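You operate a simulated robot arm through the tools that you are given. There is no shell and no other tool. Be economical: measure what you need, move in short steps, check, and stop when the job is done.

You are at the controls of a simulated robot arm. One attempt, no reset.

Task
Seat the green-ring cup in bore two, set the block to eighty and stir the powder in once it steams.
Fine: stir till no grit shows; rod back in its block.
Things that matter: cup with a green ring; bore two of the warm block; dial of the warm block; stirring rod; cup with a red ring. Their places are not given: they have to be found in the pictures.

Only the result counts: the job must be done as asked and must still hold three seconds after the hand-in. Knocking over, shifting, dropping, spilling or breaking anything else fails it.

Robot
A 7-joint arm with a two-finger parallel gripper, fixed in place. Base frame: the origin is at the foot of the arm, x ahead of it, y to its left, z up; the work surface is at about z = 0. Lengths are in m, angles in rad, forces in N, time in s.
With the tool pointing down near the work surface it reaches from about 0.24 to 0.62 m from the base axis. Its first joint turns from -1.152 to 1.152 rad. Payload 2.6 kg.
Tool frame: the origin (TCP) lies between the finger pads and is the grasp point; the fingertips stand 0.03 m ahead of it; z points along the fingers, y is the line along which they close. The gripper opens to 0.094 m. The fingers are 0.028 m wide and 0.01 m thick; the gripper's body (0.05 by 0.096 m) begins 0.055 m behind the TCP.
Orientation is that of the tool frame in the base frame, as a unit quaternion [w, x, y, z]. With the fingers straight down and closing along the base's y, the tool's x points along the base's -x, its y along +y and its z along -z.

Tools
- The arm moves only by the tool step_arm. Its argument "series" is a list of rows, each a list of 7 numbers: the turn, a rotation vector about the base's x, y, z in rad, then the shift along the base's x, y, z in m, then the gripper command, from -1 (shut) to 1 (fully open), values between in proportion. In form: [[ax, ay, az, dx, dy, dz, hand], ...]. A call has 1 to 10 rows; each row shifts and turns the commanded pose from where the row before left it. Each row takes 0.2 s and may step no farther than 0.05 m and 0.15 rad from the row before; otherwise, or with a gripper value out of range, the whole call is refused. Where a pose cannot be reached the arm comes as near as it can. A force on the tool above 40 N (or 10 N above the force at the start of the call, whichever is more), or a blocked arm, ends the call early, and 0.2 s more pass. Each finger travels about 0.072 m/s and halts on what it meets, pressing with about 35 N; the grip force reading is that of the motor and also rises with nothing between the fingers. The clock runs only during rows and for 0.2 s after the last one: add rows that do not move to give the fingers time. The reply holds the time, the measured pose of the TCP, the force on the tool along the base axes, the opening and the grip force, in the units named above and with some noise.
- Cameras (640 x 400 px; columns grow to the right, rows downward): "scene" is fixed at [0.0225, 0.4157, 0.5775]; the picture's right is [-0.90, -0.44, 0.00], its down [-0.22, 0.45, -0.87] and it looks along [0.38, -0.78, -0.50] (base axes); focal length 348 px, centre (320, 200). "wrist" rides on the gripper at [-0.037, 0, -0.058] in the tool frame; the picture's right is [0.00, -1.00, 0.00], its down [0.97, 0.00, -0.24] and it looks along [0.24, 0.00, 0.97] (tool axes); focal length 218 px, centre (320, 200).
- camera(camera): a new picture of that camera. No time passes.
- probe_pixels(camera, pixels): for up to 12 pixels [column, row] of the newest picture of that camera ("zoom" is the newest enlarged one), the place [x, y, z] in the base frame of the surface seen there, good to about 0.002 m, but the place of the scene camera against the robot may be out by one fixed shift of up to 0.012 m in any direction. No time passes.
- zoom(camera, box): a new picture of the part [left, top, right, bottom] of that camera's present view, enlarged. No time passes.
- job_done(): hands the job in; it is judged then, once.

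Work in short steps. Measure before you move; look again where a grasp or a placing could have gone wrong, and mend it. You have 80 turns and 34 pictures in all, those below and enlarged ones among them. Open the gripper and draw the arm clear of the work before you hand the job in, unless the task says otherwise; then end with one line.

The tools are called after "Emit:" as a command line: name --pt "numbers of a row" for each row, then --argument value for the rest, lists and objects as JSON in quotes. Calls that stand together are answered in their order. step_arm: Moves the arm, as the interface text tells. Its arguments: {"type":"object","properties":{"series":{"type":"array","items":{"type":"array","items":{"type":"number"}}}},"required":["series"]} The other tools are called the same way: camera (camera) takes a picture; probe_pixels (camera, pixels) gives the place of the surface under pixels of a picture; zoom (camera, box) takes an enlarged picture of a part of a camera's view; job_done () hands the job in.

At the start:

```text
time: 0.0
tcp_pos: [0.3764, -0.1534, 0.3616]
tcp_rot: [-0.001, 0.0, 1.0, 0.0]
ft_force: [-0.1, -0.3, 0.2]
grip_width: 0.0939
grip_force: 0.1
```

scene: 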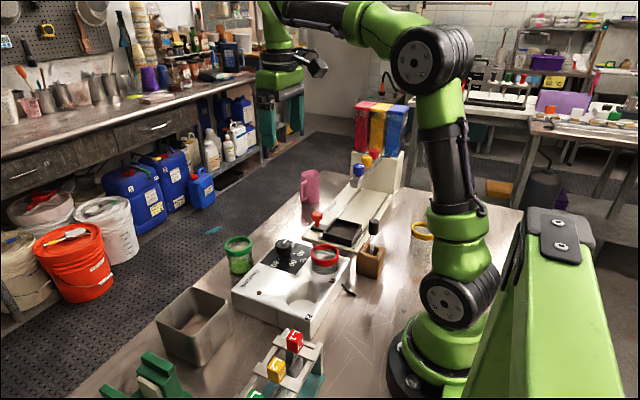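
wrist: 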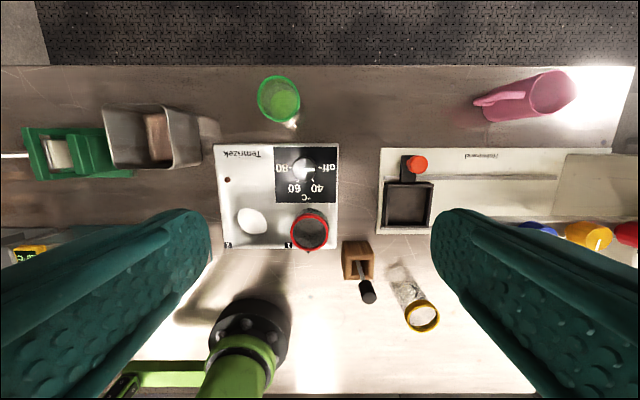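

The wrist view shows the warm block (columns 215-338), green-ring cup at (280,98), rod in a wooden block at (360,270). I'll zoom in on these to read them.

Emit:
zoom --camera "wrist" --box '[200, 60, 450, 340]'

Emit:
zoom --camera "scene" --box '[210, 170, 450, 340]'

Emit:
probe_pixels --camera "wrist" --pixels '[[280, 98], [279, 78], [279, 118], [260, 98], [299, 98], [306, 168], [252, 222], [310, 232], [357, 260], [368, 295], [230, 180], [225, 120]]'

```text
1.43 times, centred on (325, 200) of wrist
```

zoom: 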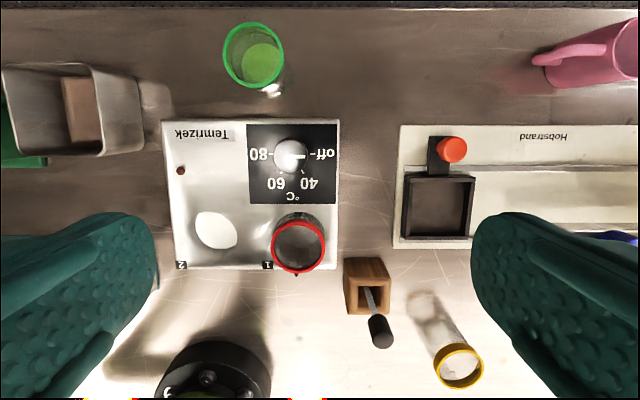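

```text
2.35 times, centred on (330, 255) of scene
```

zoom: 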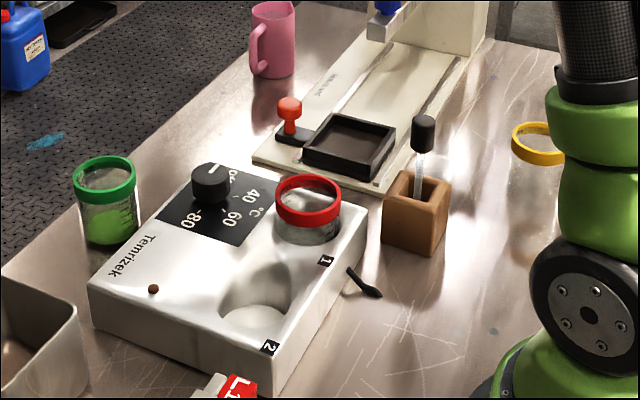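

```text
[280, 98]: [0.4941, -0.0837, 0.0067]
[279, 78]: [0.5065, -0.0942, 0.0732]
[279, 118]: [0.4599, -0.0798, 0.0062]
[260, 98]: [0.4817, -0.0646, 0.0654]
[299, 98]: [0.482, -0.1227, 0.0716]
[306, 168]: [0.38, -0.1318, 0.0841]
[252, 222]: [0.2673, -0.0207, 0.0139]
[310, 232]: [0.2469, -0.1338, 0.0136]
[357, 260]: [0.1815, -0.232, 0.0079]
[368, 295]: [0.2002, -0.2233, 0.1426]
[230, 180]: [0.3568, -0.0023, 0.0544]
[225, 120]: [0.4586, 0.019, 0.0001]
```

The dial's pointer is at off (toward -y), with 80 toward +y, so it needs half a turn clockwise seen from above. I'll move above the block for closer measuring.

Emit:
step_arm --pt "0 0 0 -0.03 0.04 -0.02 1" --pt "0 0 0 -0.03 0.04 -0.03 1" --pt "0 0 0 0 0 0 1"

Emit:
camera --camera "wrist"

```text
refused: row 1 steps farther than a row can; nothing moved
```

```text
29 pictures are left
```

wrist: 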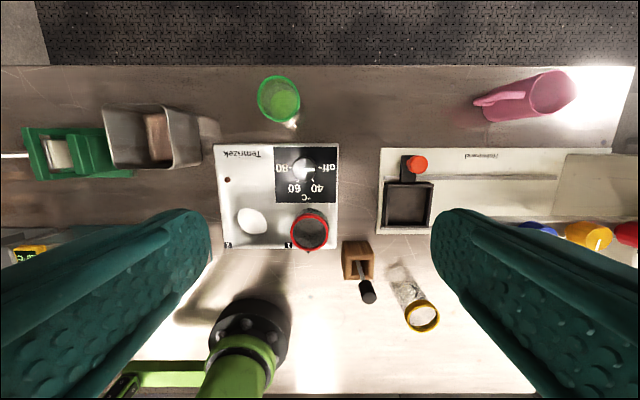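

The step was too long (norm over 0.05), so I'll split it into smaller rows.

Emit:
step_arm --pt "0 0 0 -0.02 0.03 -0.02 1" --pt "0 0 0 -0.02 0.03 -0.02 1" --pt "0 0 0 -0.02 0.02 -0.02 1" --pt "0 0 0 0 0 0 1"

Emit:
camera --camera "wrist"

```text
time: 1.0
tcp_pos: [0.3136, -0.0721, 0.3009]
tcp_rot: [0.0, 0.0, 1.0, 0.0]
ft_force: [0.2, -0.2, 0.1]
grip_width: 0.0942
grip_force: 0.1
```

```text
28 pictures are left
```

wrist: 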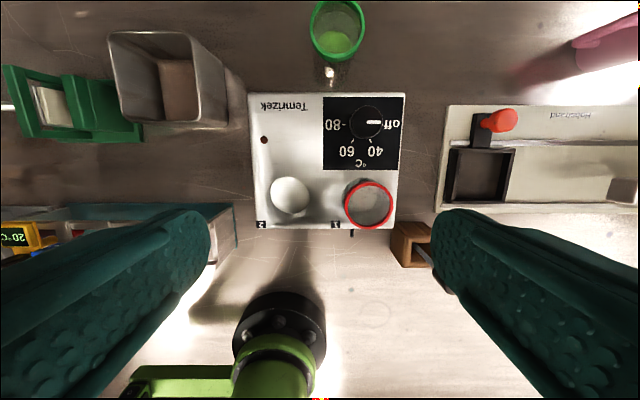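

Clear view now: bore two at (290,195), dial at (365,123), green cup rim around (338,30). I'll probe these.

Emit:
probe_pixels --camera "wrist" --pixels '[[290, 195], [265, 195], [315, 195], [290, 171], [290, 219], [338, 4], [311, 30], [364, 30], [365, 123], [378, 122], [345, 206], [393, 206]]'

Emit:
zoom --camera "wrist" --box '[240, 90, 420, 240]'

Emit:
zoom --camera "wrist" --box '[290, 0, 390, 90]'

```text
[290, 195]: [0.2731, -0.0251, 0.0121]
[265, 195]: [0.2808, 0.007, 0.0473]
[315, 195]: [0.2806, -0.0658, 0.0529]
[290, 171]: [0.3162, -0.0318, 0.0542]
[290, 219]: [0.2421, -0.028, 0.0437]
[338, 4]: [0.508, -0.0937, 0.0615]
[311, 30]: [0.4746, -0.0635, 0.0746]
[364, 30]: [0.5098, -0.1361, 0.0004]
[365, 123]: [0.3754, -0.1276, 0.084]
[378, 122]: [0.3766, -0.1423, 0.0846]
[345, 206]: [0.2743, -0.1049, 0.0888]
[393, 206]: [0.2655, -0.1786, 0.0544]
```

```text
2.67 times, centred on (330, 165) of wrist
```

zoom: 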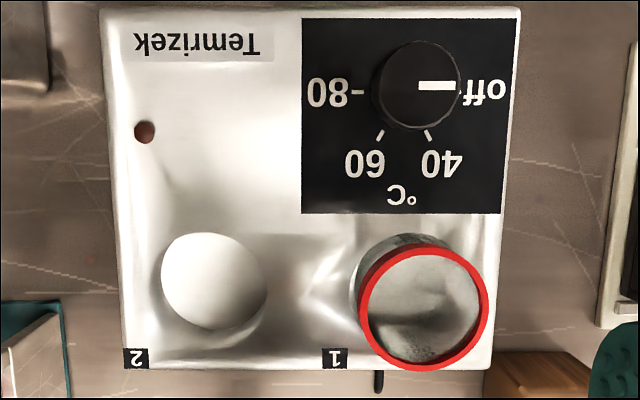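

```text
4.44 times, centred on (340, 45) of wrist
```

zoom: 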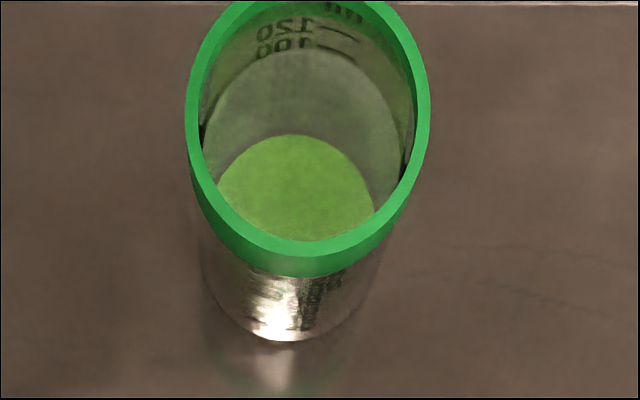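

I'll probe the cup rim from this zoom, then zoom into bore two.

Emit:
probe_pixels --camera "zoom" --pixels '[[192, 100], [422, 100], [195, 140], [418, 140], [307, 250], [240, 218], [380, 218], [400, 40], [215, 40], [307, 275], [290, 330], [300, 200]]'

Emit:
zoom --camera "wrist" --box '[245, 150, 345, 240]'

```text
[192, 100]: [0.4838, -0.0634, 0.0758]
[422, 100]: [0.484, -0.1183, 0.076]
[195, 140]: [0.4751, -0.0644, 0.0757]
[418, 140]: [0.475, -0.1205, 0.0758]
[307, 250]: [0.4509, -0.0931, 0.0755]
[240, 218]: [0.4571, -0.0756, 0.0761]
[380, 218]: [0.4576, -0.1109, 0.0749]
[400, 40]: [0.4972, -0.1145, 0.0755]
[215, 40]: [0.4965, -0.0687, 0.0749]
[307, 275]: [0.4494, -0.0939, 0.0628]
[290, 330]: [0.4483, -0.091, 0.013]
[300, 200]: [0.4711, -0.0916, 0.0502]
```

```text
4.44 times, centred on (295, 195) of wrist
```

zoom: 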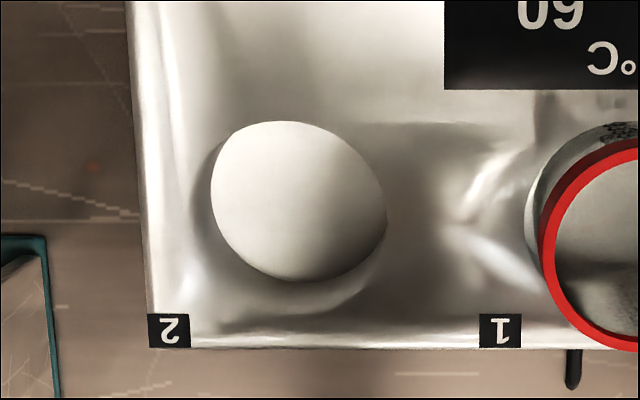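

Cup rim centre is about (0.4795, -0.092), top z 0.0757. Now I probe bore two's disc and edges in this zoom.

Emit:
probe_pixels --camera "zoom" --pixels '[[214, 200], [380, 200], [300, 126], [300, 276], [300, 200], [204, 215], [320, 300], [165, 330], [500, 330], [250, 262], [360, 270], [235, 140]]'

Emit:
probe_pixels --camera "wrist" --pixels '[[347, 205], [391, 205], [369, 184], [369, 228], [353, 190], [385, 190], [353, 221], [386, 221], [352, 122], [381, 122], [365, 107], [365, 138]]'

```text
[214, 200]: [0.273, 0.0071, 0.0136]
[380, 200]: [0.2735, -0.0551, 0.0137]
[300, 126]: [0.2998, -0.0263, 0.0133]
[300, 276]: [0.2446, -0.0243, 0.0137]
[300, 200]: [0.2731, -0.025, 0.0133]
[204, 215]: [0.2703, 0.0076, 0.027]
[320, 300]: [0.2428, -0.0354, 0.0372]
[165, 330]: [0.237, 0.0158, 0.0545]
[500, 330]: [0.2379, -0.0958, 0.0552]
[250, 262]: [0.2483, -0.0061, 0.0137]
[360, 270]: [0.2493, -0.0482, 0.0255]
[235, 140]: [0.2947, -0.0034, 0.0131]
```

```text
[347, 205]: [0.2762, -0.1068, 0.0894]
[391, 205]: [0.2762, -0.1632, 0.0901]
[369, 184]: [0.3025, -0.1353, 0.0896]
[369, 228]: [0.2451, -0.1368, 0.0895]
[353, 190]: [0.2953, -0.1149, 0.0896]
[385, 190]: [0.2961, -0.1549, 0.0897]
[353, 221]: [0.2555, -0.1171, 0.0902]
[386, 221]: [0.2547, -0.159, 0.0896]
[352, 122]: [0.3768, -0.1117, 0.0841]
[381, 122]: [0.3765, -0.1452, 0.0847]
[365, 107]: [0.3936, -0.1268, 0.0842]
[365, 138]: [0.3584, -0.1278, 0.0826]
```

Measured: bore two centre ≈ (0.274, -0.024), floor z 0.0135; knob ≈ (0.376, -0.128), top z 0.084. I'll move above the green cup at (0.4795, -0.092).

Emit:
step_arm --pt "0 0 0 0.04 -0.005 -0.02 1" --pt "0 0 0 0.04 -0.005 -0.02 1" --pt "0 0 0 0.04 -0.005 -0.02 1" --pt "0 0 0 0.04 -0.005 -0.02 1" --pt "0 0 0 0.0059 0.0001 -0.03 1" --pt "0 0 0 0 0 -0.03 1" --pt "0 0 0 0 0 0 1"

Emit:
probe_pixels --camera "wrist" --pixels '[[237, 215], [232, 240], [220, 206], [405, 245], [420, 228]]'

```text
time: 2.6
tcp_pos: [0.4828, -0.0918, 0.1612]
tcp_rot: [0.0, 0.001, 1.0, 0.0]
ft_force: [0.1, -0.1, 0.5]
grip_width: 0.0939
grip_force: 0.1
```

```text
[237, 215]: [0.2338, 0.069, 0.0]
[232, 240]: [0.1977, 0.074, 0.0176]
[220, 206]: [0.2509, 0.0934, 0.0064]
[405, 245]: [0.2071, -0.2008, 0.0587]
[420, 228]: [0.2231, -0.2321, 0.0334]
```

The rack is clear of bore two. I descend so the fingertips are around the upper cup, TCP at z≈0.077.

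Emit:
step_arm --pt "0 0 0 -0.003 0 -0.03 1" --pt "0 0 0 0 0 -0.03 1" --pt "0 0 0 0 0 -0.024 1" --pt "0 0 0 0 0 0 1"

Emit:
camera --camera "wrist"

```text
time: 3.6
tcp_pos: [0.481, -0.0939, 0.0765]
tcp_rot: [0.0, 0.0, 1.0, -0.001]
ft_force: [-1.0, 0.2, 0.3]
grip_width: 0.094
grip_force: 0.2
```

```text
24 pictures are left
```

wrist: 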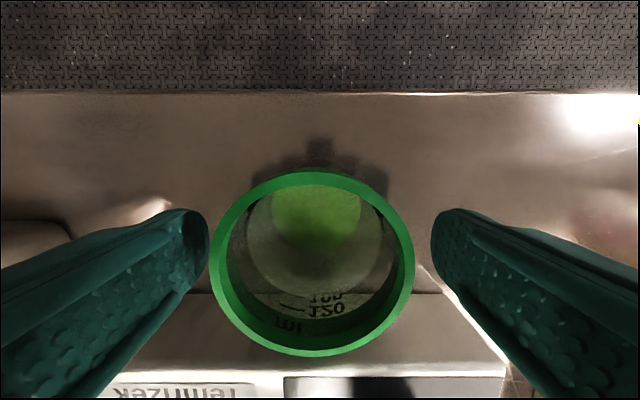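

Cup is centred between the fingers (rim columns 209–415, about 2 mm toward +y). I nudge and close.

Emit:
step_arm --pt "0 0 0 0 0.002 0 1" --pt "0 0 0 0 0 0 0.4" --pt "0 0 0 0 0 0 -1" --pt "0 0 0 0 0 0 -1" --pt "0 0 0 0 0 0 -1" --pt "0 0 0 0 0 0 -1"

```text
time: 5.0
tcp_pos: [0.4805, -0.0913, 0.0761]
tcp_rot: [0.0, 0.0, 1.0, -0.001]
ft_force: [-0.3, -0.1, 0.4]
grip_width: 0.0593
grip_force: 35.1
```

Gripped at 0.0593 m width. I lift gently and start toward bore two.

Emit:
step_arm --pt "0 0 0 0 0 0.01 -1" --pt "0 0 0 0 0 0.025 -1" --pt "0 0 0 0 0 0.03 -1" --pt "0 0 0 0 0 0.03 -1" --pt "0 0 0 0 0 0.02 -1" --pt "0 0 0 -0.02 0.006 0 -1" --pt "0 0 0 -0.03 0.01 0 -1" --pt "0 0 0 -0.03 0.01 0 -1" --pt "0 0 0 -0.03 0.01 0 -1" --pt "0 0 0 -0.03 0.01 0 -1"

Emit:
step_arm --pt "0 0 0 -0.03 0.01 0 -1" --pt "0 0 0 -0.02 0.006 0 -1" --pt "0 0 0 -0.0155 0.0055 0 -1" --pt "0 0 0 0 0 0 -1" --pt "0 0 0 0 0 0 -1"

Emit:
camera --camera "wrist"

Emit:
camera --camera "scene"

```text
time: 7.2
tcp_pos: [0.3381, -0.0457, 0.1916]
tcp_rot: [0.0, 0.0, 1.0, 0.0]
ft_force: [0.5, 0.2, -2.1]
grip_width: 0.0593
grip_force: 34.9
```

```text
time: 8.4
tcp_pos: [0.2735, -0.0227, 0.1909]
tcp_rot: [0.0, 0.0, 1.0, 0.0]
ft_force: [0.2, -0.6, -2.3]
grip_width: 0.0594
grip_force: 34.9
```

```text
23 pictures are left
```

wrist: 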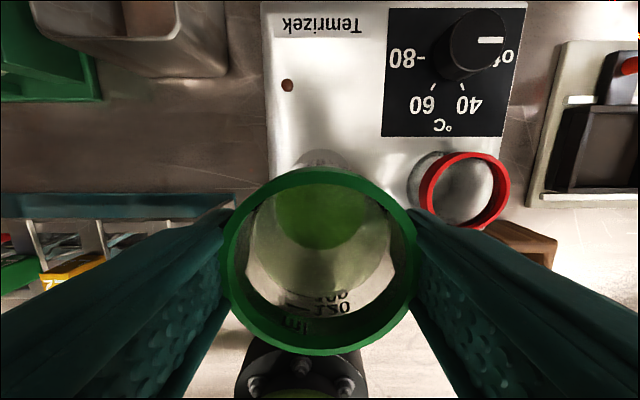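

```text
22 pictures are left
```

scene: 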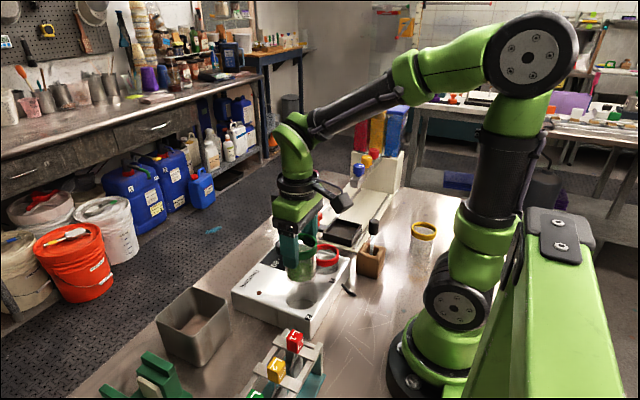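

Cup is held over bore two. I probe its rim (columns 228–410, rows 175–348) to get its true centre.

Emit:
probe_pixels --camera "wrist" --pixels '[[320, 178], [319, 347], [275, 188], [365, 188], [270, 330], [370, 330], [463, 157], [463, 222], [426, 195], [507, 180]]'

```text
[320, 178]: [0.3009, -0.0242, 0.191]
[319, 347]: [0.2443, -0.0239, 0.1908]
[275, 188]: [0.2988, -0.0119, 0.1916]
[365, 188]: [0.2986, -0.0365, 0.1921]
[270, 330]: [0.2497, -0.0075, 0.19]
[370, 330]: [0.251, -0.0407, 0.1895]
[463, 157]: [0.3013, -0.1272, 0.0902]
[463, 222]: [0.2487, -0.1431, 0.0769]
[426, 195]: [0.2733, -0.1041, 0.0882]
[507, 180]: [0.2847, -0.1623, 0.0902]
```

Rim centre is (0.2728, -0.024), on target within 1 mm. I lower it into the bore in small steps.

Emit:
step_arm --pt "0 0 0 0.001 0 -0.025 -1" --pt "0 0 0 0 0 -0.025 -1" --pt "0 0 0 0 0 -0.015 -1" --pt "0 0 0 0 0 -0.01 -1" --pt "0 0 0 0 0 -0.01 -1" --pt "0 0 0 0 0 -0.008 -1" --pt "0 0 0 0 0 -0.005 -1" --pt "0 0 0 0 0 0 -1"

```text
time: 10.2
tcp_pos: [0.2757, -0.0215, 0.093]
tcp_rot: [-0.001, 0.0, 1.0, 0.001]
ft_force: [0.9, -1.1, -1.9]
grip_width: 0.0593
grip_force: 35.2
```

No contact so far; about 3.5 mm remain. I go down in 1 mm steps.

Emit:
step_arm --pt "0 0 0 0 0 -0.0015 -1" --pt "0 0 0 0 0 -0.001 -1" --pt "0 0 0 0 0 -0.001 -1" --pt "0 0 0 0 0 0 -1"

Emit:
zoom --camera "scene" --box '[220, 200, 400, 340]'

```text
time: 11.2
tcp_pos: [0.2756, -0.0216, 0.0908]
tcp_rot: [0.0, 0.0, 1.0, 0.0]
ft_force: [0.2, 0.2, -2.6]
grip_width: 0.0593
grip_force: 34.9
```

```text
2.86 times, centred on (310, 270) of scene
```

zoom: 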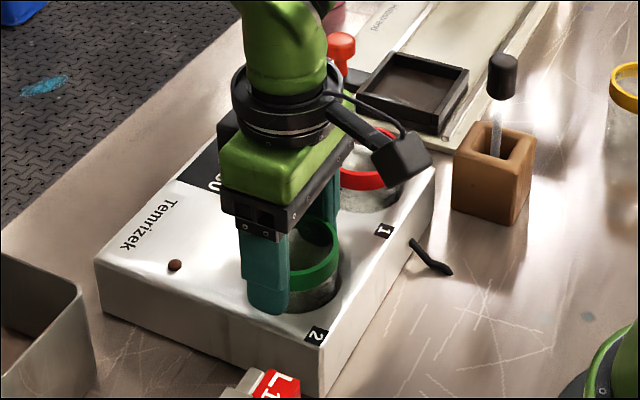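

Still not touching the floor (force unchanged); cup is in the bore. A couple more mm until contact.

Emit:
step_arm --pt "0 0 0 0 0 -0.001 -1" --pt "0 0 0 0 0 0 -1"

Emit:
step_arm --pt "0 0 0 0 0 -0.001 -1" --pt "0 0 0 0 0 0 -1"

```text
time: 11.8
tcp_pos: [0.2743, -0.0219, 0.09]
tcp_rot: [0.0, 0.0, 1.0, 0.001]
ft_force: [-0.3, 2.5, 7.9]
grip_width: 0.0596
grip_force: 34.6
```

```text
time: 12.4
tcp_pos: [0.2746, -0.0227, 0.0892]
tcp_rot: [0.001, 0.001, 1.0, 0.0]
ft_force: [0.0, 2.4, 15.4]
grip_width: 0.0594
grip_force: 34.9
```

Contact felt (15 N up), z 0.0892 matches the seated height. I open partly and rise.

Emit:
step_arm --pt "0 0 0 0 0 0.001 -1" --pt "0 0 0 0 0 0 0.6" --pt "0 0 0 0 0 0 0.6" --pt "0 0 0 0 0 0.02 0.6" --pt "0 0 0 0 0 0.03 0.6" --pt "0 0 0 0 0 0.03 0.6" --pt "0 0 0 0 0 0.03 0.6" --pt "0 0 0 0 0 0.03 0.6" --pt "0 0 0 0 0 0 0.6"

Emit:
camera --camera "wrist"

```text
time: 14.4
tcp_pos: [0.2734, -0.0213, 0.2305]
tcp_rot: [0.0, -0.001, 1.0, 0.0]
ft_force: [-0.3, 1.3, 0.0]
grip_width: 0.0752
grip_force: 0.2
```

```text
20 pictures are left
```

wrist: 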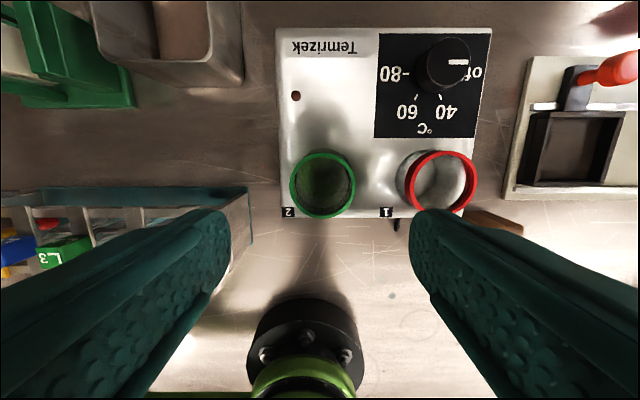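

Green cup is seated in bore two. I probe the knob again from here to confirm its centre.

Emit:
probe_pixels --camera "wrist" --pixels '[[428, 62], [472, 58], [449, 42], [447, 80], [449, 62], [300, 185], [350, 185], [323, 153], [323, 215], [456, 61]]'

Emit:
step_arm --pt "0 0 0.15 0.02 -0.02 0 0.5" --pt "0 0 0.15 0.02 -0.02 0 0.5" --pt "0 0 0.15 0.02 -0.02 0 0.5" --pt "0 0 0.15 0.02 -0.02 0 0.5" --pt "0 0 0.15 0.0212 -0.0242 0 0.5" --pt "0 0 0.15 0 0 -0.02 0.5" --pt "0 0 0.15 0 0 -0.02 0.5" --pt "0 0 0.15 0 0 -0.02 0.5" --pt "0 0 0.15 0 0 0 0.5" --pt "0 0 0.15 0 0 0 0.5"

```text
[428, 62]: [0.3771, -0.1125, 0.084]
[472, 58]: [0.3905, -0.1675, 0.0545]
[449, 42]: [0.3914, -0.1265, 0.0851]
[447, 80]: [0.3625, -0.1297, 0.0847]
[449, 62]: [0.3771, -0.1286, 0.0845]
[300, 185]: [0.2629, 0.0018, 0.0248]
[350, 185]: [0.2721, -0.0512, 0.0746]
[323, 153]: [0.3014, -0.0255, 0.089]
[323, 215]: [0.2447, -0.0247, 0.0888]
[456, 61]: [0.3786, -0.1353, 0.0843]
```

```text
time: 16.6
tcp_pos: [0.3748, -0.126, 0.1697]
tcp_rot: [0.001, -0.683, 0.731, 0.0]
ft_force: [-0.5, 0.7, -0.6]
grip_width: 0.0703
grip_force: 0.0
```

Gripper is turned and above the knob; centre (0.3768, -0.1285). I descend to z≈0.094.

Emit:
step_arm --pt "0 0 0.07 0.001 -0.0005 -0.03 0.5" --pt "0 0 0 0 0 -0.03 0.5" --pt "0 0 0 0 0 -0.016 0.5" --pt "0 0 0 0 0 0 0.5"

Emit:
camera --camera "wrist"

```text
time: 17.6
tcp_pos: [0.377, -0.1281, 0.0931]
tcp_rot: [0.0, -0.707, 0.707, 0.0]
ft_force: [-1.0, 0.1, 0.3]
grip_width: 0.0704
grip_force: 0.0
```

```text
19 pictures are left
```

wrist: 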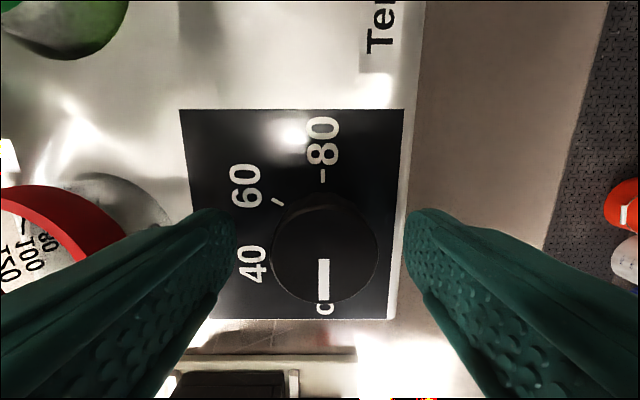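

Knob centred (325,247), pointer at "off", 80 opposite. I close on it.

Emit:
step_arm --pt "0 0 0 0 0 0 0" --pt "0 0 0 0 0 0 -1" --pt "0 0 0 0 0 0 -1" --pt "0 0 0 0 0 0 -1"

Emit:
step_arm --pt "0 0 -0.15 0 0 0 -1" --pt "0 0 -0.15 0 0 0 -1" --pt "0 0 -0.15 0 0 0 -1" --pt "0 0 -0.15 0 0 0 -1" --pt "0 0 -0.15 0 0 0 -1" --pt "0 0 0 0 0 0 -1"

```text
time: 18.6
tcp_pos: [0.3788, -0.1285, 0.0944]
tcp_rot: [0.001, -0.707, 0.707, -0.001]
ft_force: [21.0, -1.9, -12.7]
grip_width: 0.0376
grip_force: 45.0
```

```text
time: 20.0
tcp_pos: [0.3777, -0.1276, 0.0939]
tcp_rot: [0.003, -0.399, 0.917, -0.002]
ft_force: [31.9, -4.1, -21.4]
grip_width: 0.0377
grip_force: 44.7
```

The knob turns but there's a side load (32 N in x, -21 in z); I relax it by shifting slightly +x and down.

Emit:
step_arm --pt "0 0 0 0.001 0 -0.0007 -1" --pt "0 0 0 0 0 0 -1"

Emit:
zoom --camera "wrist" --box '[160, 80, 480, 330]'

```text
time: 20.6
tcp_pos: [0.3781, -0.1274, 0.0943]
tcp_rot: [0.001, -0.397, 0.918, -0.002]
ft_force: [11.4, -6.8, 5.8]
grip_width: 0.0377
grip_force: 45.2
```

```text
1.60 times, centred on (320, 205) of wrist
```

zoom: 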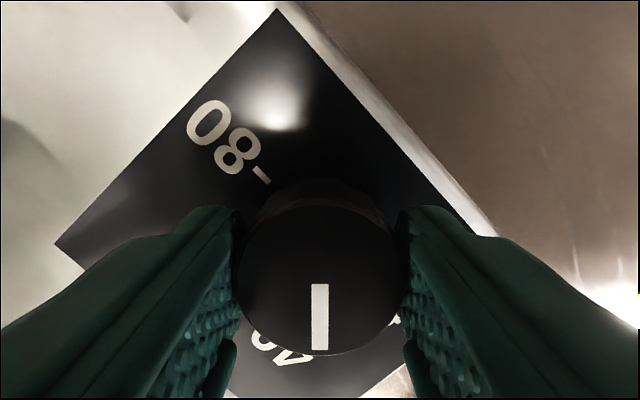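

Load relaxed and the pointer follows the fingers. I continue turning.

Emit:
step_arm --pt "0 0 -0.15 0 0 0 -1" --pt "0 0 -0.15 0 0 0 -1" --pt "0 0 -0.15 0 0 0 -1" --pt "0 0 -0.15 0 0 0 -1" --pt "0 0 -0.15 0 0 0 -1" --pt "0 0 0 0 0 0 -1"

Emit:
step_arm --pt "0 0 -0.15 0 0 0 -1" --pt "0 0 -0.15 0 0 0 -1" --pt "0 0 -0.15 0 0 0 -1" --pt "0 0 -0.15 0 0 0 -1" --pt "0 0 -0.15 0 0 0 -1" --pt "0 0 0 0 0 0 -1"

```text
time: 22.0
tcp_pos: [0.3776, -0.1271, 0.094]
tcp_rot: [0.002, -0.034, 0.999, 0.0]
ft_force: [-1.1, -11.8, 31.3]
grip_width: 0.0376
grip_force: 44.8
```

```text
time: 23.4
tcp_pos: [0.3782, -0.1273, 0.0932]
tcp_rot: [-0.001, 0.335, 0.942, 0.0]
ft_force: [-14.3, -5.8, 36.2]
grip_width: 0.0379
grip_force: 45.7
```

Turned 2.25 rad so far; upward force 36 N, so I ease up slightly and finish the remaining ~0.89 rad.

Emit:
step_arm --pt "0 0 0 -0.0005 0 0.0008 -1" --pt "0 0 -0.15 0 0 0 -1" --pt "0 0 -0.15 0 0 0 -1" --pt "0 0 -0.15 0 0 0 -1" --pt "0 0 -0.15 0 0 0 -1" --pt "0 0 -0.15 0 0 0 -1" --pt "0 0 -0.14 0 0 0 -1" --pt "0 0 0 0 0 0 -1"

Emit:
camera --camera "wrist"

```text
time: 25.2
tcp_pos: [0.3781, -0.1282, 0.0919]
tcp_rot: [0.001, 0.707, 0.707, 0.0]
ft_force: [2.2, -13.9, -8.4]
grip_width: 0.0378
grip_force: 44.8
```

```text
17 pictures are left
```

wrist: 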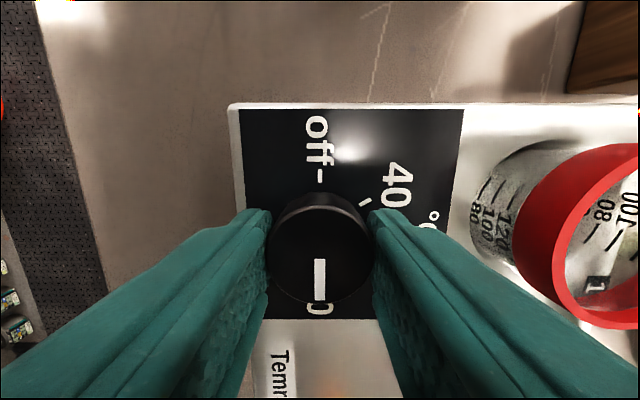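

Pointer now opposite off, at 80. I open and rise, then look while turning back.

Emit:
step_arm --pt "0 0 0 0 0 0 0.5" --pt "0 0 0 0 0 0 0.5" --pt "0 0 0 0 0 0.03 0.5" --pt "0 0 0 0 0 0.04 0.5" --pt "0 0 0.15 0 0 0.04 0.5" --pt "0 0 0.15 0 0 0.03 0.5" --pt "0 0 0.15 0 0 0.03 0.5" --pt "0 0 0.15 0 0 0 0.5" --pt "0 0 0.15 0 0 0 0.5" --pt "0 0 0.15 0 0 0 0.5"

Emit:
step_arm --pt "0 0 0.15 -0.02 -0.02 0 0.5" --pt "0 0 0.15 -0.02 -0.02 0 0.5" --pt "0 0 0.15 -0.02 -0.02 0 0.5" --pt "0 0 0.15 -0.02 -0.01 0 0.5" --pt "0 0 0.07 0 0 0 0.5" --pt "0 0 0 0 0 0 0.5"

Emit:
camera --camera "wrist"

Emit:
zoom --camera "scene" --box '[220, 200, 420, 340]'

```text
time: 27.4
tcp_pos: [0.3776, -0.1272, 0.2625]
tcp_rot: [0.0, 0.328, 0.945, 0.0]
ft_force: [-0.4, -0.1, 0.0]
grip_width: 0.0702
grip_force: 0.0
```

```text
time: 28.8
tcp_pos: [0.2976, -0.195, 0.2625]
tcp_rot: [0.001, -0.001, 1.0, 0.0]
ft_force: [0.3, -0.4, -0.2]
grip_width: 0.0704
grip_force: 0.0
```

```text
16 pictures are left
```

wrist: 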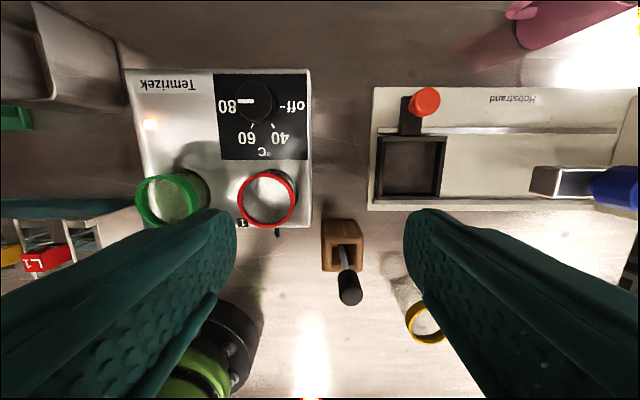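

```text
2.86 times, centred on (320, 270) of scene
```

zoom: 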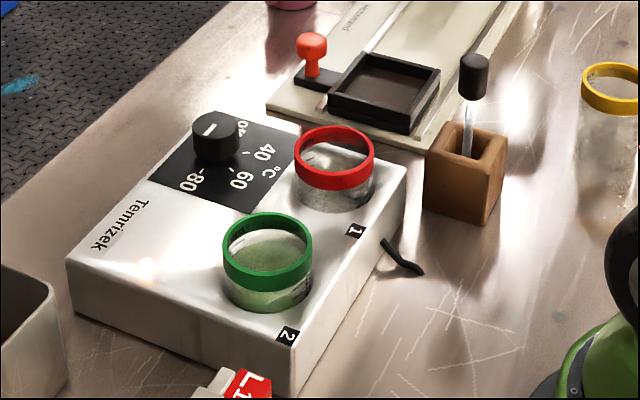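

Dial at 80 and the lamp is lit. Now I probe the stirring rod: handle (350,287), rod at (345,255), wooden block (343,245).

Emit:
zoom --camera "wrist" --box '[300, 200, 400, 320]'

Emit:
probe_pixels --camera "wrist" --pixels '[[350, 295], [350, 275], [345, 262], [344, 250], [322, 222], [358, 222], [362, 270], [326, 272], [340, 293], [361, 293], [350, 303]]'

```text
3.33 times, centred on (350, 260) of wrist
```

zoom: 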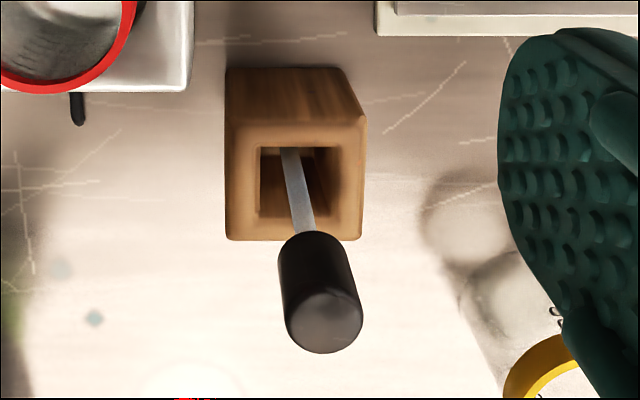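

```text
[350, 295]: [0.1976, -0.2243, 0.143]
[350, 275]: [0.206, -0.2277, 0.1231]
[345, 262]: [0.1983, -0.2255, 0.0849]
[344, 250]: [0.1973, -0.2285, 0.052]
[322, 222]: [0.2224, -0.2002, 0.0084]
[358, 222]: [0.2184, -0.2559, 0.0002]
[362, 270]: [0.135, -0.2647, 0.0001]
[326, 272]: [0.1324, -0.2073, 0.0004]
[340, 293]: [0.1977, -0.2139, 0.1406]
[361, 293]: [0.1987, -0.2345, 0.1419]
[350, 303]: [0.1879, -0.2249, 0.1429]
```

Rod handle at about (0.197, -0.225), top z 0.143. I move above it with fingers open 0.07.

Emit:
step_arm --pt "0 0 0 -0.03 -0.01 0 0.3" --pt "0 0 0 -0.03 -0.01 0 0.3" --pt "0 0 0 -0.03 -0.0065 0 0.3" --pt "0 0 0 -0.0105 0 -0.03 0.3" --pt "0 0 0 0 0 -0.03 0.3" --pt "0 0 0 0 0 0 0.3" --pt "0 0 0 0 0 0 0.3"

Emit:
camera --camera "wrist"

```text
time: 30.4
tcp_pos: [0.1956, -0.2236, 0.2029]
tcp_rot: [0.0, -0.001, 1.0, 0.0]
ft_force: [-0.2, -1.6, 0.0]
grip_width: 0.0608
grip_force: 0.1
```

```text
13 pictures are left
```

wrist: 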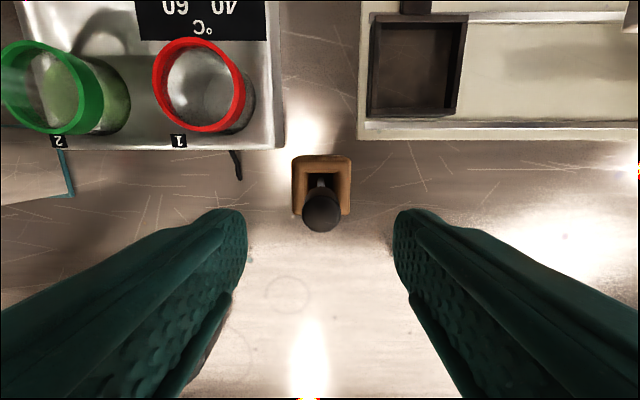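

The handle is centred between fingers (321,213), and the green cup seems to show a wisp of steam. I probe the handle, then descend.

Emit:
probe_pixels --camera "wrist" --pixels '[[321, 215], [304, 213], [339, 213], [321, 197], [321, 229], [321, 181], [296, 160], [348, 160], [308, 176], [333, 176]]'

Emit:
step_arm --pt "0 0 0 0.001 0 -0.03 0.3" --pt "0 0 0 0 0 -0.025 0.3" --pt "0 0 0 0 0 -0.018 0.3" --pt "0 0 0 0 0 0 0.3"

```text
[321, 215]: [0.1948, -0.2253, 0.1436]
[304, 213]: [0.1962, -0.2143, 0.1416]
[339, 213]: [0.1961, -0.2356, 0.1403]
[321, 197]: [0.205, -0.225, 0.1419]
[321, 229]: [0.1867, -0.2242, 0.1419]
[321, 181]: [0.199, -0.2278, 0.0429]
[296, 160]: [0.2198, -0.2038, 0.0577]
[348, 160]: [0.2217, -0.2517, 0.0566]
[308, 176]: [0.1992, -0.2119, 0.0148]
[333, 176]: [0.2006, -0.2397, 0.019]
```

```text
time: 31.4
tcp_pos: [0.1964, -0.2226, 0.1294]
tcp_rot: [0.001, 0.0, 1.0, 0.0]
ft_force: [1.1, 0.2, -0.6]
grip_width: 0.0612
grip_force: 0.0
```

Handle centre (0.196, -0.225), well aligned. Close on it and check.

Emit:
step_arm --pt "0 0 0 0 0 0 -0.5" --pt "0 0 0 0 0 0 -1" --pt "0 0 0 0 0 0 -1" --pt "0 0 0 0 0 0 -1" --pt "0 0 0 0 0 0 -1"

Emit:
zoom --camera "scene" --box '[220, 180, 420, 340]'

```text
time: 32.6
tcp_pos: [0.1968, -0.223, 0.1302]
tcp_rot: [-0.001, 0.0, 1.0, 0.0]
ft_force: [-0.5, -0.4, 0.0]
grip_width: 0.0217
grip_force: 34.8
```

```text
2.50 times, centred on (320, 260) of scene
```

zoom: 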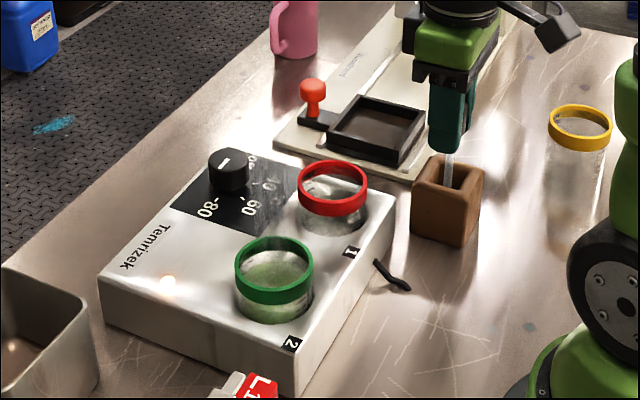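

Rod gripped (0.0217 m). I lift it clear of its block (0.13 m) and move part way toward the cup.

Emit:
step_arm --pt "0 0 0 0 0 0.01 -1" --pt "0 0 0 0 0 0.03 -1" --pt "0 0 0 0 0 0.03 -1" --pt "0 0 0 0 0 0.03 -1" --pt "0 0 0 0 0 0.03 -1" --pt "0 0 0 0.02 0.035 0 -1" --pt "0 0 0 0.02 0.035 0 -1" --pt "0 0 0 0 0 0 -1"

Emit:
zoom --camera "scene" --box '[200, 130, 440, 330]'

```text
time: 34.4
tcp_pos: [0.2363, -0.1512, 0.2608]
tcp_rot: [0.0, 0.0, 1.0, 0.0]
ft_force: [-0.8, -0.4, 0.2]
grip_width: 0.0218
grip_force: 35.0
```

```text
2.00 times, centred on (320, 230) of scene
```

zoom: 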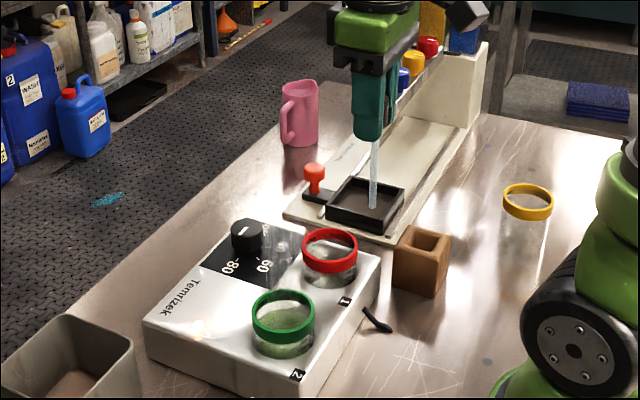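

I probe the rod tip (zoom 374,207) and shaft, and zoom tightly on the haze above the green cup to judge the steam.

Emit:
probe_pixels --camera "zoom" --pixels '[[373, 206], [374, 190], [375, 160], [375, 145], [330, 233], [283, 296]]'

Emit:
zoom --camera "scene" --box '[290, 200, 380, 320]'

```text
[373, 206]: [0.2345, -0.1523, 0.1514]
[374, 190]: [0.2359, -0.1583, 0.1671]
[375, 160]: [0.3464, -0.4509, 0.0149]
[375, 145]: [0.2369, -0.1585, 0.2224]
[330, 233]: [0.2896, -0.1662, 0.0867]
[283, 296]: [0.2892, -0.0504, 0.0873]
```

```text
3.33 times, centred on (335, 260) of scene
```

zoom: 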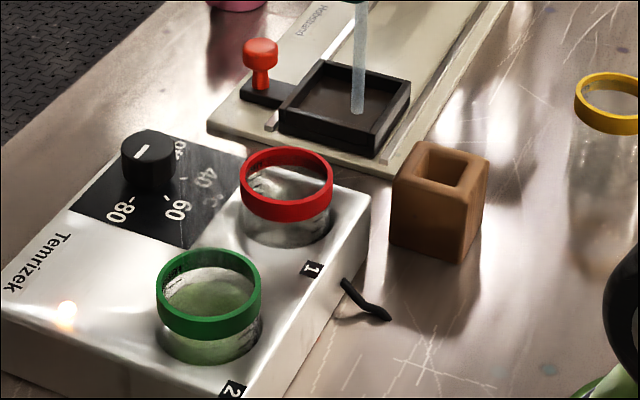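

Haze over the panel near "40/60" directly above the green cup suggests steam. The tip is ≈0.108 below the TCP. I move above bore two and look from the wrist.

Emit:
step_arm --pt "0 0 0 0.012 0.042 0 -1" --pt "0 0 0 0.012 0.042 0 -1" --pt "0 0 0 0.0137 0.042 0 -1" --pt "0 0 0 0 0 0 -1" --pt "0 0 0 0 0 0 -1" --pt "0 0 0 0 0 0 -1" --pt "0 0 0 0 0 0 -1" --pt "0 0 0 0 0 0 -1" --pt "0 0 0 0 0 0 -1" --pt "0 0 0 0 0 0 -1"

Emit:
camera --camera "wrist"

```text
time: 36.6
tcp_pos: [0.2775, -0.0264, 0.2612]
tcp_rot: [0.0, -0.001, 1.0, 0.0]
ft_force: [-0.3, 0.4, 0.7]
grip_width: 0.0218
grip_force: 35.1
```

```text
9 pictures are left
```

wrist: 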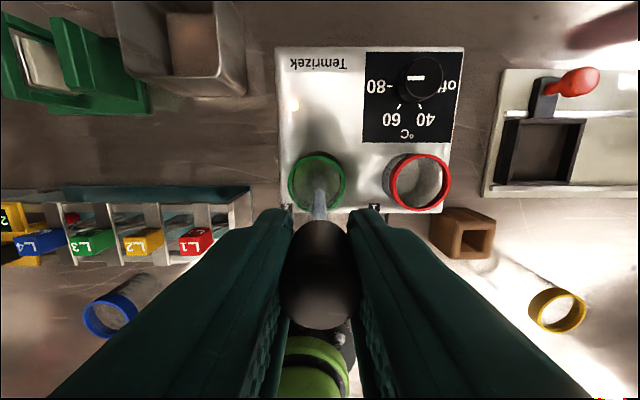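

I probe the rod tip (≈318,190) and shaft, and cup rim, for tip location.

Emit:
probe_pixels --camera "wrist" --pixels '[[319, 192], [319, 187], [319, 200], [319, 212], [320, 218], [316, 153], [290, 182], [344, 182], [316, 165], [318, 180]]'

Emit:
zoom --camera "wrist" --box '[260, 120, 380, 230]'

```text
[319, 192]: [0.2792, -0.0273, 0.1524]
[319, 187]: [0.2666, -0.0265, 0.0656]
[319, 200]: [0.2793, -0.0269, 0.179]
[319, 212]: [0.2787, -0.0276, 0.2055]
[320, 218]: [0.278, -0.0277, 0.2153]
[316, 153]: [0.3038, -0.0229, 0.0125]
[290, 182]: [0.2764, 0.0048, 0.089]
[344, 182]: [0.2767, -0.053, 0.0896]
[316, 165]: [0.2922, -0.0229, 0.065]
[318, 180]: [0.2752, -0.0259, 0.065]
```

```text
3.64 times, centred on (320, 175) of wrist
```

zoom: 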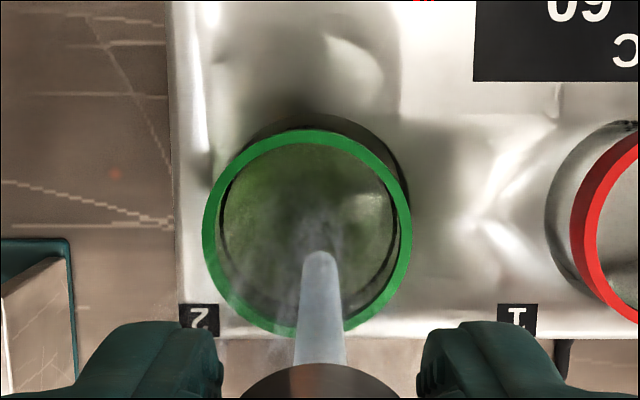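

Steam is clearly visible over the green cup. The rod axis is ≈(0.276, -0.027), tip z≈0.151; I centre it and lower slowly, tip down to ≈0.026.

Emit:
step_arm --pt "0 0 0 -0.0025 0.0025 0 -1" --pt "0 0 0 0 0 -0.03 -1" --pt "0 0 0 0 0 -0.03 -1" --pt "0 0 0 0 0 -0.025 -1" --pt "0 0 0 0 0 -0.015 -1" --pt "0 0 0 0 0 -0.015 -1" --pt "0 0 0 0 0 -0.01 -1" --pt "0 0 0 0 0 0 -1"

```text
time: 38.4
tcp_pos: [0.2747, -0.0251, 0.1352]
tcp_rot: [0.003, 0.001, 1.0, 0.0]
ft_force: [5.1, 4.4, 25.9]
grip_width: 0.022
grip_force: 34.7
```

A 26 N upward force: the tip is on the cup floor. I raise 3 mm and check.

Emit:
step_arm --pt "0 0 0 0 0 0.003 -1" --pt "0 0 0 0 0 0 -1"

```text
time: 39.0
tcp_pos: [0.2712, -0.0251, 0.1368]
tcp_rot: [-0.002, 0.0, 1.0, -0.001]
ft_force: [0.1, -0.4, 0.8]
grip_width: 0.0215
grip_force: 35.1
```

Free now. I stir in hexagonal circles of 12 mm radius.

Emit:
step_arm --pt "0 0 0 0.012 0 0 -1" --pt "0 0 0 -0.006 0.0104 0 -1" --pt "0 0 0 -0.012 0 0 -1" --pt "0 0 0 -0.006 -0.0104 0 -1" --pt "0 0 0 0.006 -0.0104 0 -1" --pt "0 0 0 0.012 0 0 -1" --pt "0 0 0 0.006 0.0104 0 -1"

Emit:
step_arm --pt "0 0 0 -0.006 0.0104 0 -1" --pt "0 0 0 -0.012 0 0 -1" --pt "0 0 0 -0.006 -0.0104 0 -1" --pt "0 0 0 0.006 -0.0104 0 -1" --pt "0 0 0 0.012 0 0 -1" --pt "0 0 0 0.006 0.0104 0 -1"

Emit:
step_arm --pt "0 0 0 -0.006 0.0104 0 -1" --pt "0 0 0 -0.012 0 0 -1" --pt "0 0 0 -0.006 -0.0104 0 -1" --pt "0 0 0 0.006 -0.0104 0 -1" --pt "0 0 0 0.012 0 0 -1" --pt "0 0 0 0.006 0.0104 0 -1"

Emit:
step_arm --pt "0 0 0 -0.006 0.0104 0 -1" --pt "0 0 0 -0.012 0 0 -1" --pt "0 0 0 -0.006 -0.0104 0 -1" --pt "0 0 0 0.006 -0.0104 0 -1" --pt "0 0 0 0.012 0 0 -1" --pt "0 0 0 0.006 0.0104 0 -1"

Emit:
zoom --camera "wrist" --box '[220, 140, 420, 300]'

```text
time: 40.6
tcp_pos: [0.2863, -0.0259, 0.1394]
tcp_rot: [0.0, 0.0, 1.0, 0.0]
ft_force: [0.0, 1.2, -0.1]
grip_width: 0.0216
grip_force: 34.9
```

```text
time: 42.0
tcp_pos: [0.2861, -0.0248, 0.139]
tcp_rot: [-0.001, -0.001, 1.0, -0.001]
ft_force: [0.1, 0.3, -0.6]
grip_width: 0.0218
grip_force: 35.2
```

```text
time: 43.4
tcp_pos: [0.2863, -0.0256, 0.14]
tcp_rot: [0.001, 0.0, 1.0, 0.0]
ft_force: [0.3, -2.5, 6.5]
grip_width: 0.0215
grip_force: 34.9
```

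```text
time: 44.8
tcp_pos: [0.2868, -0.0263, 0.1378]
tcp_rot: [0.002, 0.0, 1.0, -0.001]
ft_force: [-2.6, -6.7, 24.1]
grip_width: 0.0217
grip_force: 35.3
```

```text
2.50 times, centred on (320, 220) of wrist
```

zoom: 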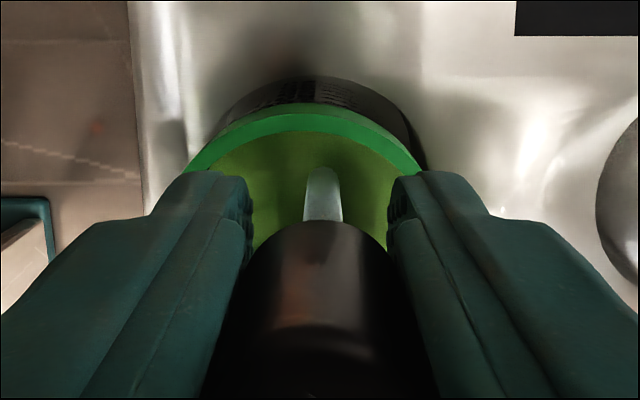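

The floor load crept up to 24 N, so I raise 4 mm and continue stirring; the liquid has turned greener.

Emit:
step_arm --pt "0 0 0 0 0 0.004 -1" --pt "0 0 0 -0.006 0.0104 0 -1" --pt "0 0 0 -0.012 0 0 -1" --pt "0 0 0 -0.006 -0.0104 0 -1" --pt "0 0 0 0.006 -0.0104 0 -1" --pt "0 0 0 0.012 0 0 -1" --pt "0 0 0 0.006 0.0104 0 -1"

Emit:
step_arm --pt "0 0 0 -0.006 0.0104 0 -1" --pt "0 0 0 -0.012 0 0 -1" --pt "0 0 0 -0.006 -0.0104 0 -1" --pt "0 0 0 0.006 -0.0104 0 -1" --pt "0 0 0 0.012 0 0 -1" --pt "0 0 0 0.006 0.0104 0 -1"

Emit:
step_arm --pt "0 0 0 -0.006 0.0104 0 -1" --pt "0 0 0 -0.012 0 0 -1" --pt "0 0 0 -0.006 -0.0104 0 -1" --pt "0 0 0 0.006 -0.0104 0 -1" --pt "0 0 0 0.012 0 0 -1" --pt "0 0 0 0.006 0.0104 0 -1"

Emit:
step_arm --pt "0 0 0 -0.006 0.0104 0 -1" --pt "0 0 0 -0.012 0 0 -1" --pt "0 0 0 -0.006 -0.0104 0 -1" --pt "0 0 0 0.006 -0.0104 0 -1" --pt "0 0 0 0.012 0 0 -1" --pt "0 0 0 0.006 0.0104 0 -1"

Emit:
zoom --camera "scene" --box '[260, 220, 350, 310]'

```text
time: 46.4
tcp_pos: [0.2843, -0.0249, 0.1433]
tcp_rot: [0.0, -0.001, 1.0, 0.0]
ft_force: [0.4, 0.1, 0.3]
grip_width: 0.0218
grip_force: 34.9
```

```text
time: 47.8
tcp_pos: [0.2837, -0.0235, 0.1424]
tcp_rot: [0.0, 0.0, 1.0, -0.001]
ft_force: [0.0, 0.0, -0.5]
grip_width: 0.0218
grip_force: 35.3
```

```text
time: 49.2
tcp_pos: [0.2861, -0.025, 0.1418]
tcp_rot: [-0.001, 0.0, 1.0, 0.0]
ft_force: [-0.2, -0.4, -0.2]
grip_width: 0.0219
grip_force: 34.4
```

```text
time: 50.6
tcp_pos: [0.2839, -0.0244, 0.1441]
tcp_rot: [0.0, 0.0, 1.0, 0.0]
ft_force: [0.2, 0.0, 0.5]
grip_width: 0.0214
grip_force: 35.4
```

```text
4.44 times, centred on (305, 265) of scene
```

zoom: 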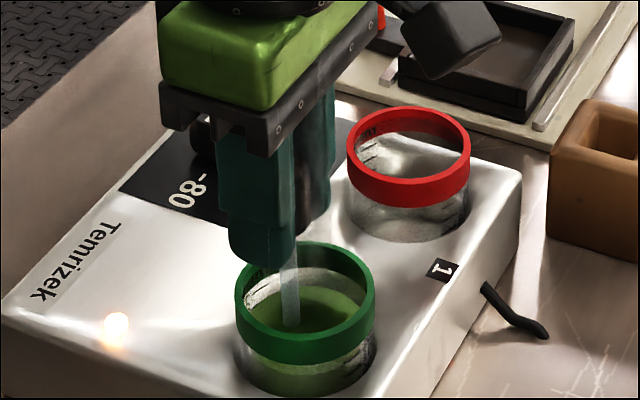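

Liquid looks nearly uniform. I add four more circles to be thorough before lifting out.

Emit:
step_arm --pt "0 0 0 -0.006 0.0104 0 -1" --pt "0 0 0 -0.012 0 0 -1" --pt "0 0 0 -0.006 -0.0104 0 -1" --pt "0 0 0 0.006 -0.0104 0 -1" --pt "0 0 0 0.012 0 0 -1" --pt "0 0 0 0.006 0.0104 0 -1"

Emit:
step_arm --pt "0 0 0 -0.006 0.0104 0 -1" --pt "0 0 0 -0.012 0 0 -1" --pt "0 0 0 -0.006 -0.0104 0 -1" --pt "0 0 0 0.006 -0.0104 0 -1" --pt "0 0 0 0.012 0 0 -1" --pt "0 0 0 0.006 0.0104 0 -1"

Emit:
step_arm --pt "0 0 0 -0.006 0.0104 0 -1" --pt "0 0 0 -0.012 0 0 -1" --pt "0 0 0 -0.006 -0.0104 0 -1" --pt "0 0 0 0.006 -0.0104 0 -1" --pt "0 0 0 0.012 0 0 -1" --pt "0 0 0 0.006 0.0104 0 -1"

Emit:
step_arm --pt "0 0 0 -0.006 0.0104 0 -1" --pt "0 0 0 -0.012 0 0 -1" --pt "0 0 0 -0.006 -0.0104 0 -1" --pt "0 0 0 0.006 -0.0104 0 -1" --pt "0 0 0 0.012 0 0 -1" --pt "0 0 0 0.006 0.0104 0 -1"

Emit:
step_arm --pt "0 0 0 -0.012 0 0 -1" --pt "0 0 0 0 0 0.015 -1" --pt "0 0 0 0 0 0.02 -1" --pt "0 0 0 0 0 0.03 -1" --pt "0 0 0 0 0 0.03 -1" --pt "0 0 0 0 0 0.024 -1" --pt "0 0 0 0 0 0 -1" --pt "0 0 0 0 0 0 -1"

Emit:
zoom --camera "wrist" --box '[260, 120, 380, 230]'

```text
time: 52.0
tcp_pos: [0.287, -0.0261, 0.1431]
tcp_rot: [0.002, 0.0, 1.0, 0.0]
ft_force: [-2.3, -4.4, 12.8]
grip_width: 0.0214
grip_force: 35.0
```

```text
time: 53.4
tcp_pos: [0.2852, -0.0248, 0.1412]
tcp_rot: [0.0, 0.0, 1.0, -0.001]
ft_force: [-0.1, -2.5, 7.9]
grip_width: 0.0216
grip_force: 34.9
```

```text
time: 54.8
tcp_pos: [0.2849, -0.0251, 0.1434]
tcp_rot: [0.0, 0.0, 1.0, 0.001]
ft_force: [-0.1, 0.4, -0.1]
grip_width: 0.0214
grip_force: 35.2
```

```text
time: 56.2
tcp_pos: [0.2842, -0.0253, 0.1426]
tcp_rot: [0.0, 0.0, 1.0, 0.0]
ft_force: [0.9, -0.2, 0.4]
grip_width: 0.0212
grip_force: 35.2
```

```text
time: 58.0
tcp_pos: [0.2747, -0.0264, 0.2613]
tcp_rot: [0.001, 0.0, 1.0, 0.001]
ft_force: [0.1, 0.6, -0.3]
grip_width: 0.0213
grip_force: 34.9
```

```text
3.64 times, centred on (320, 175) of wrist
```

zoom: 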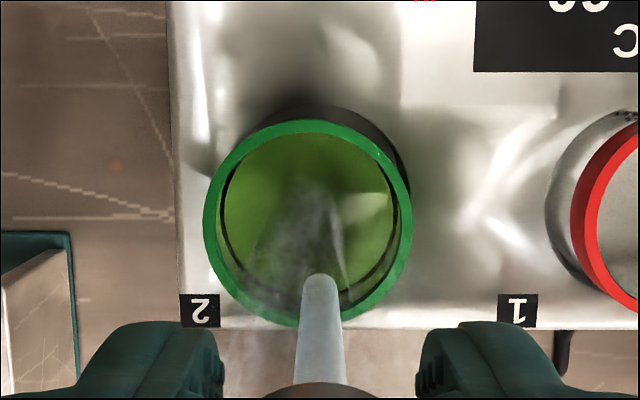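

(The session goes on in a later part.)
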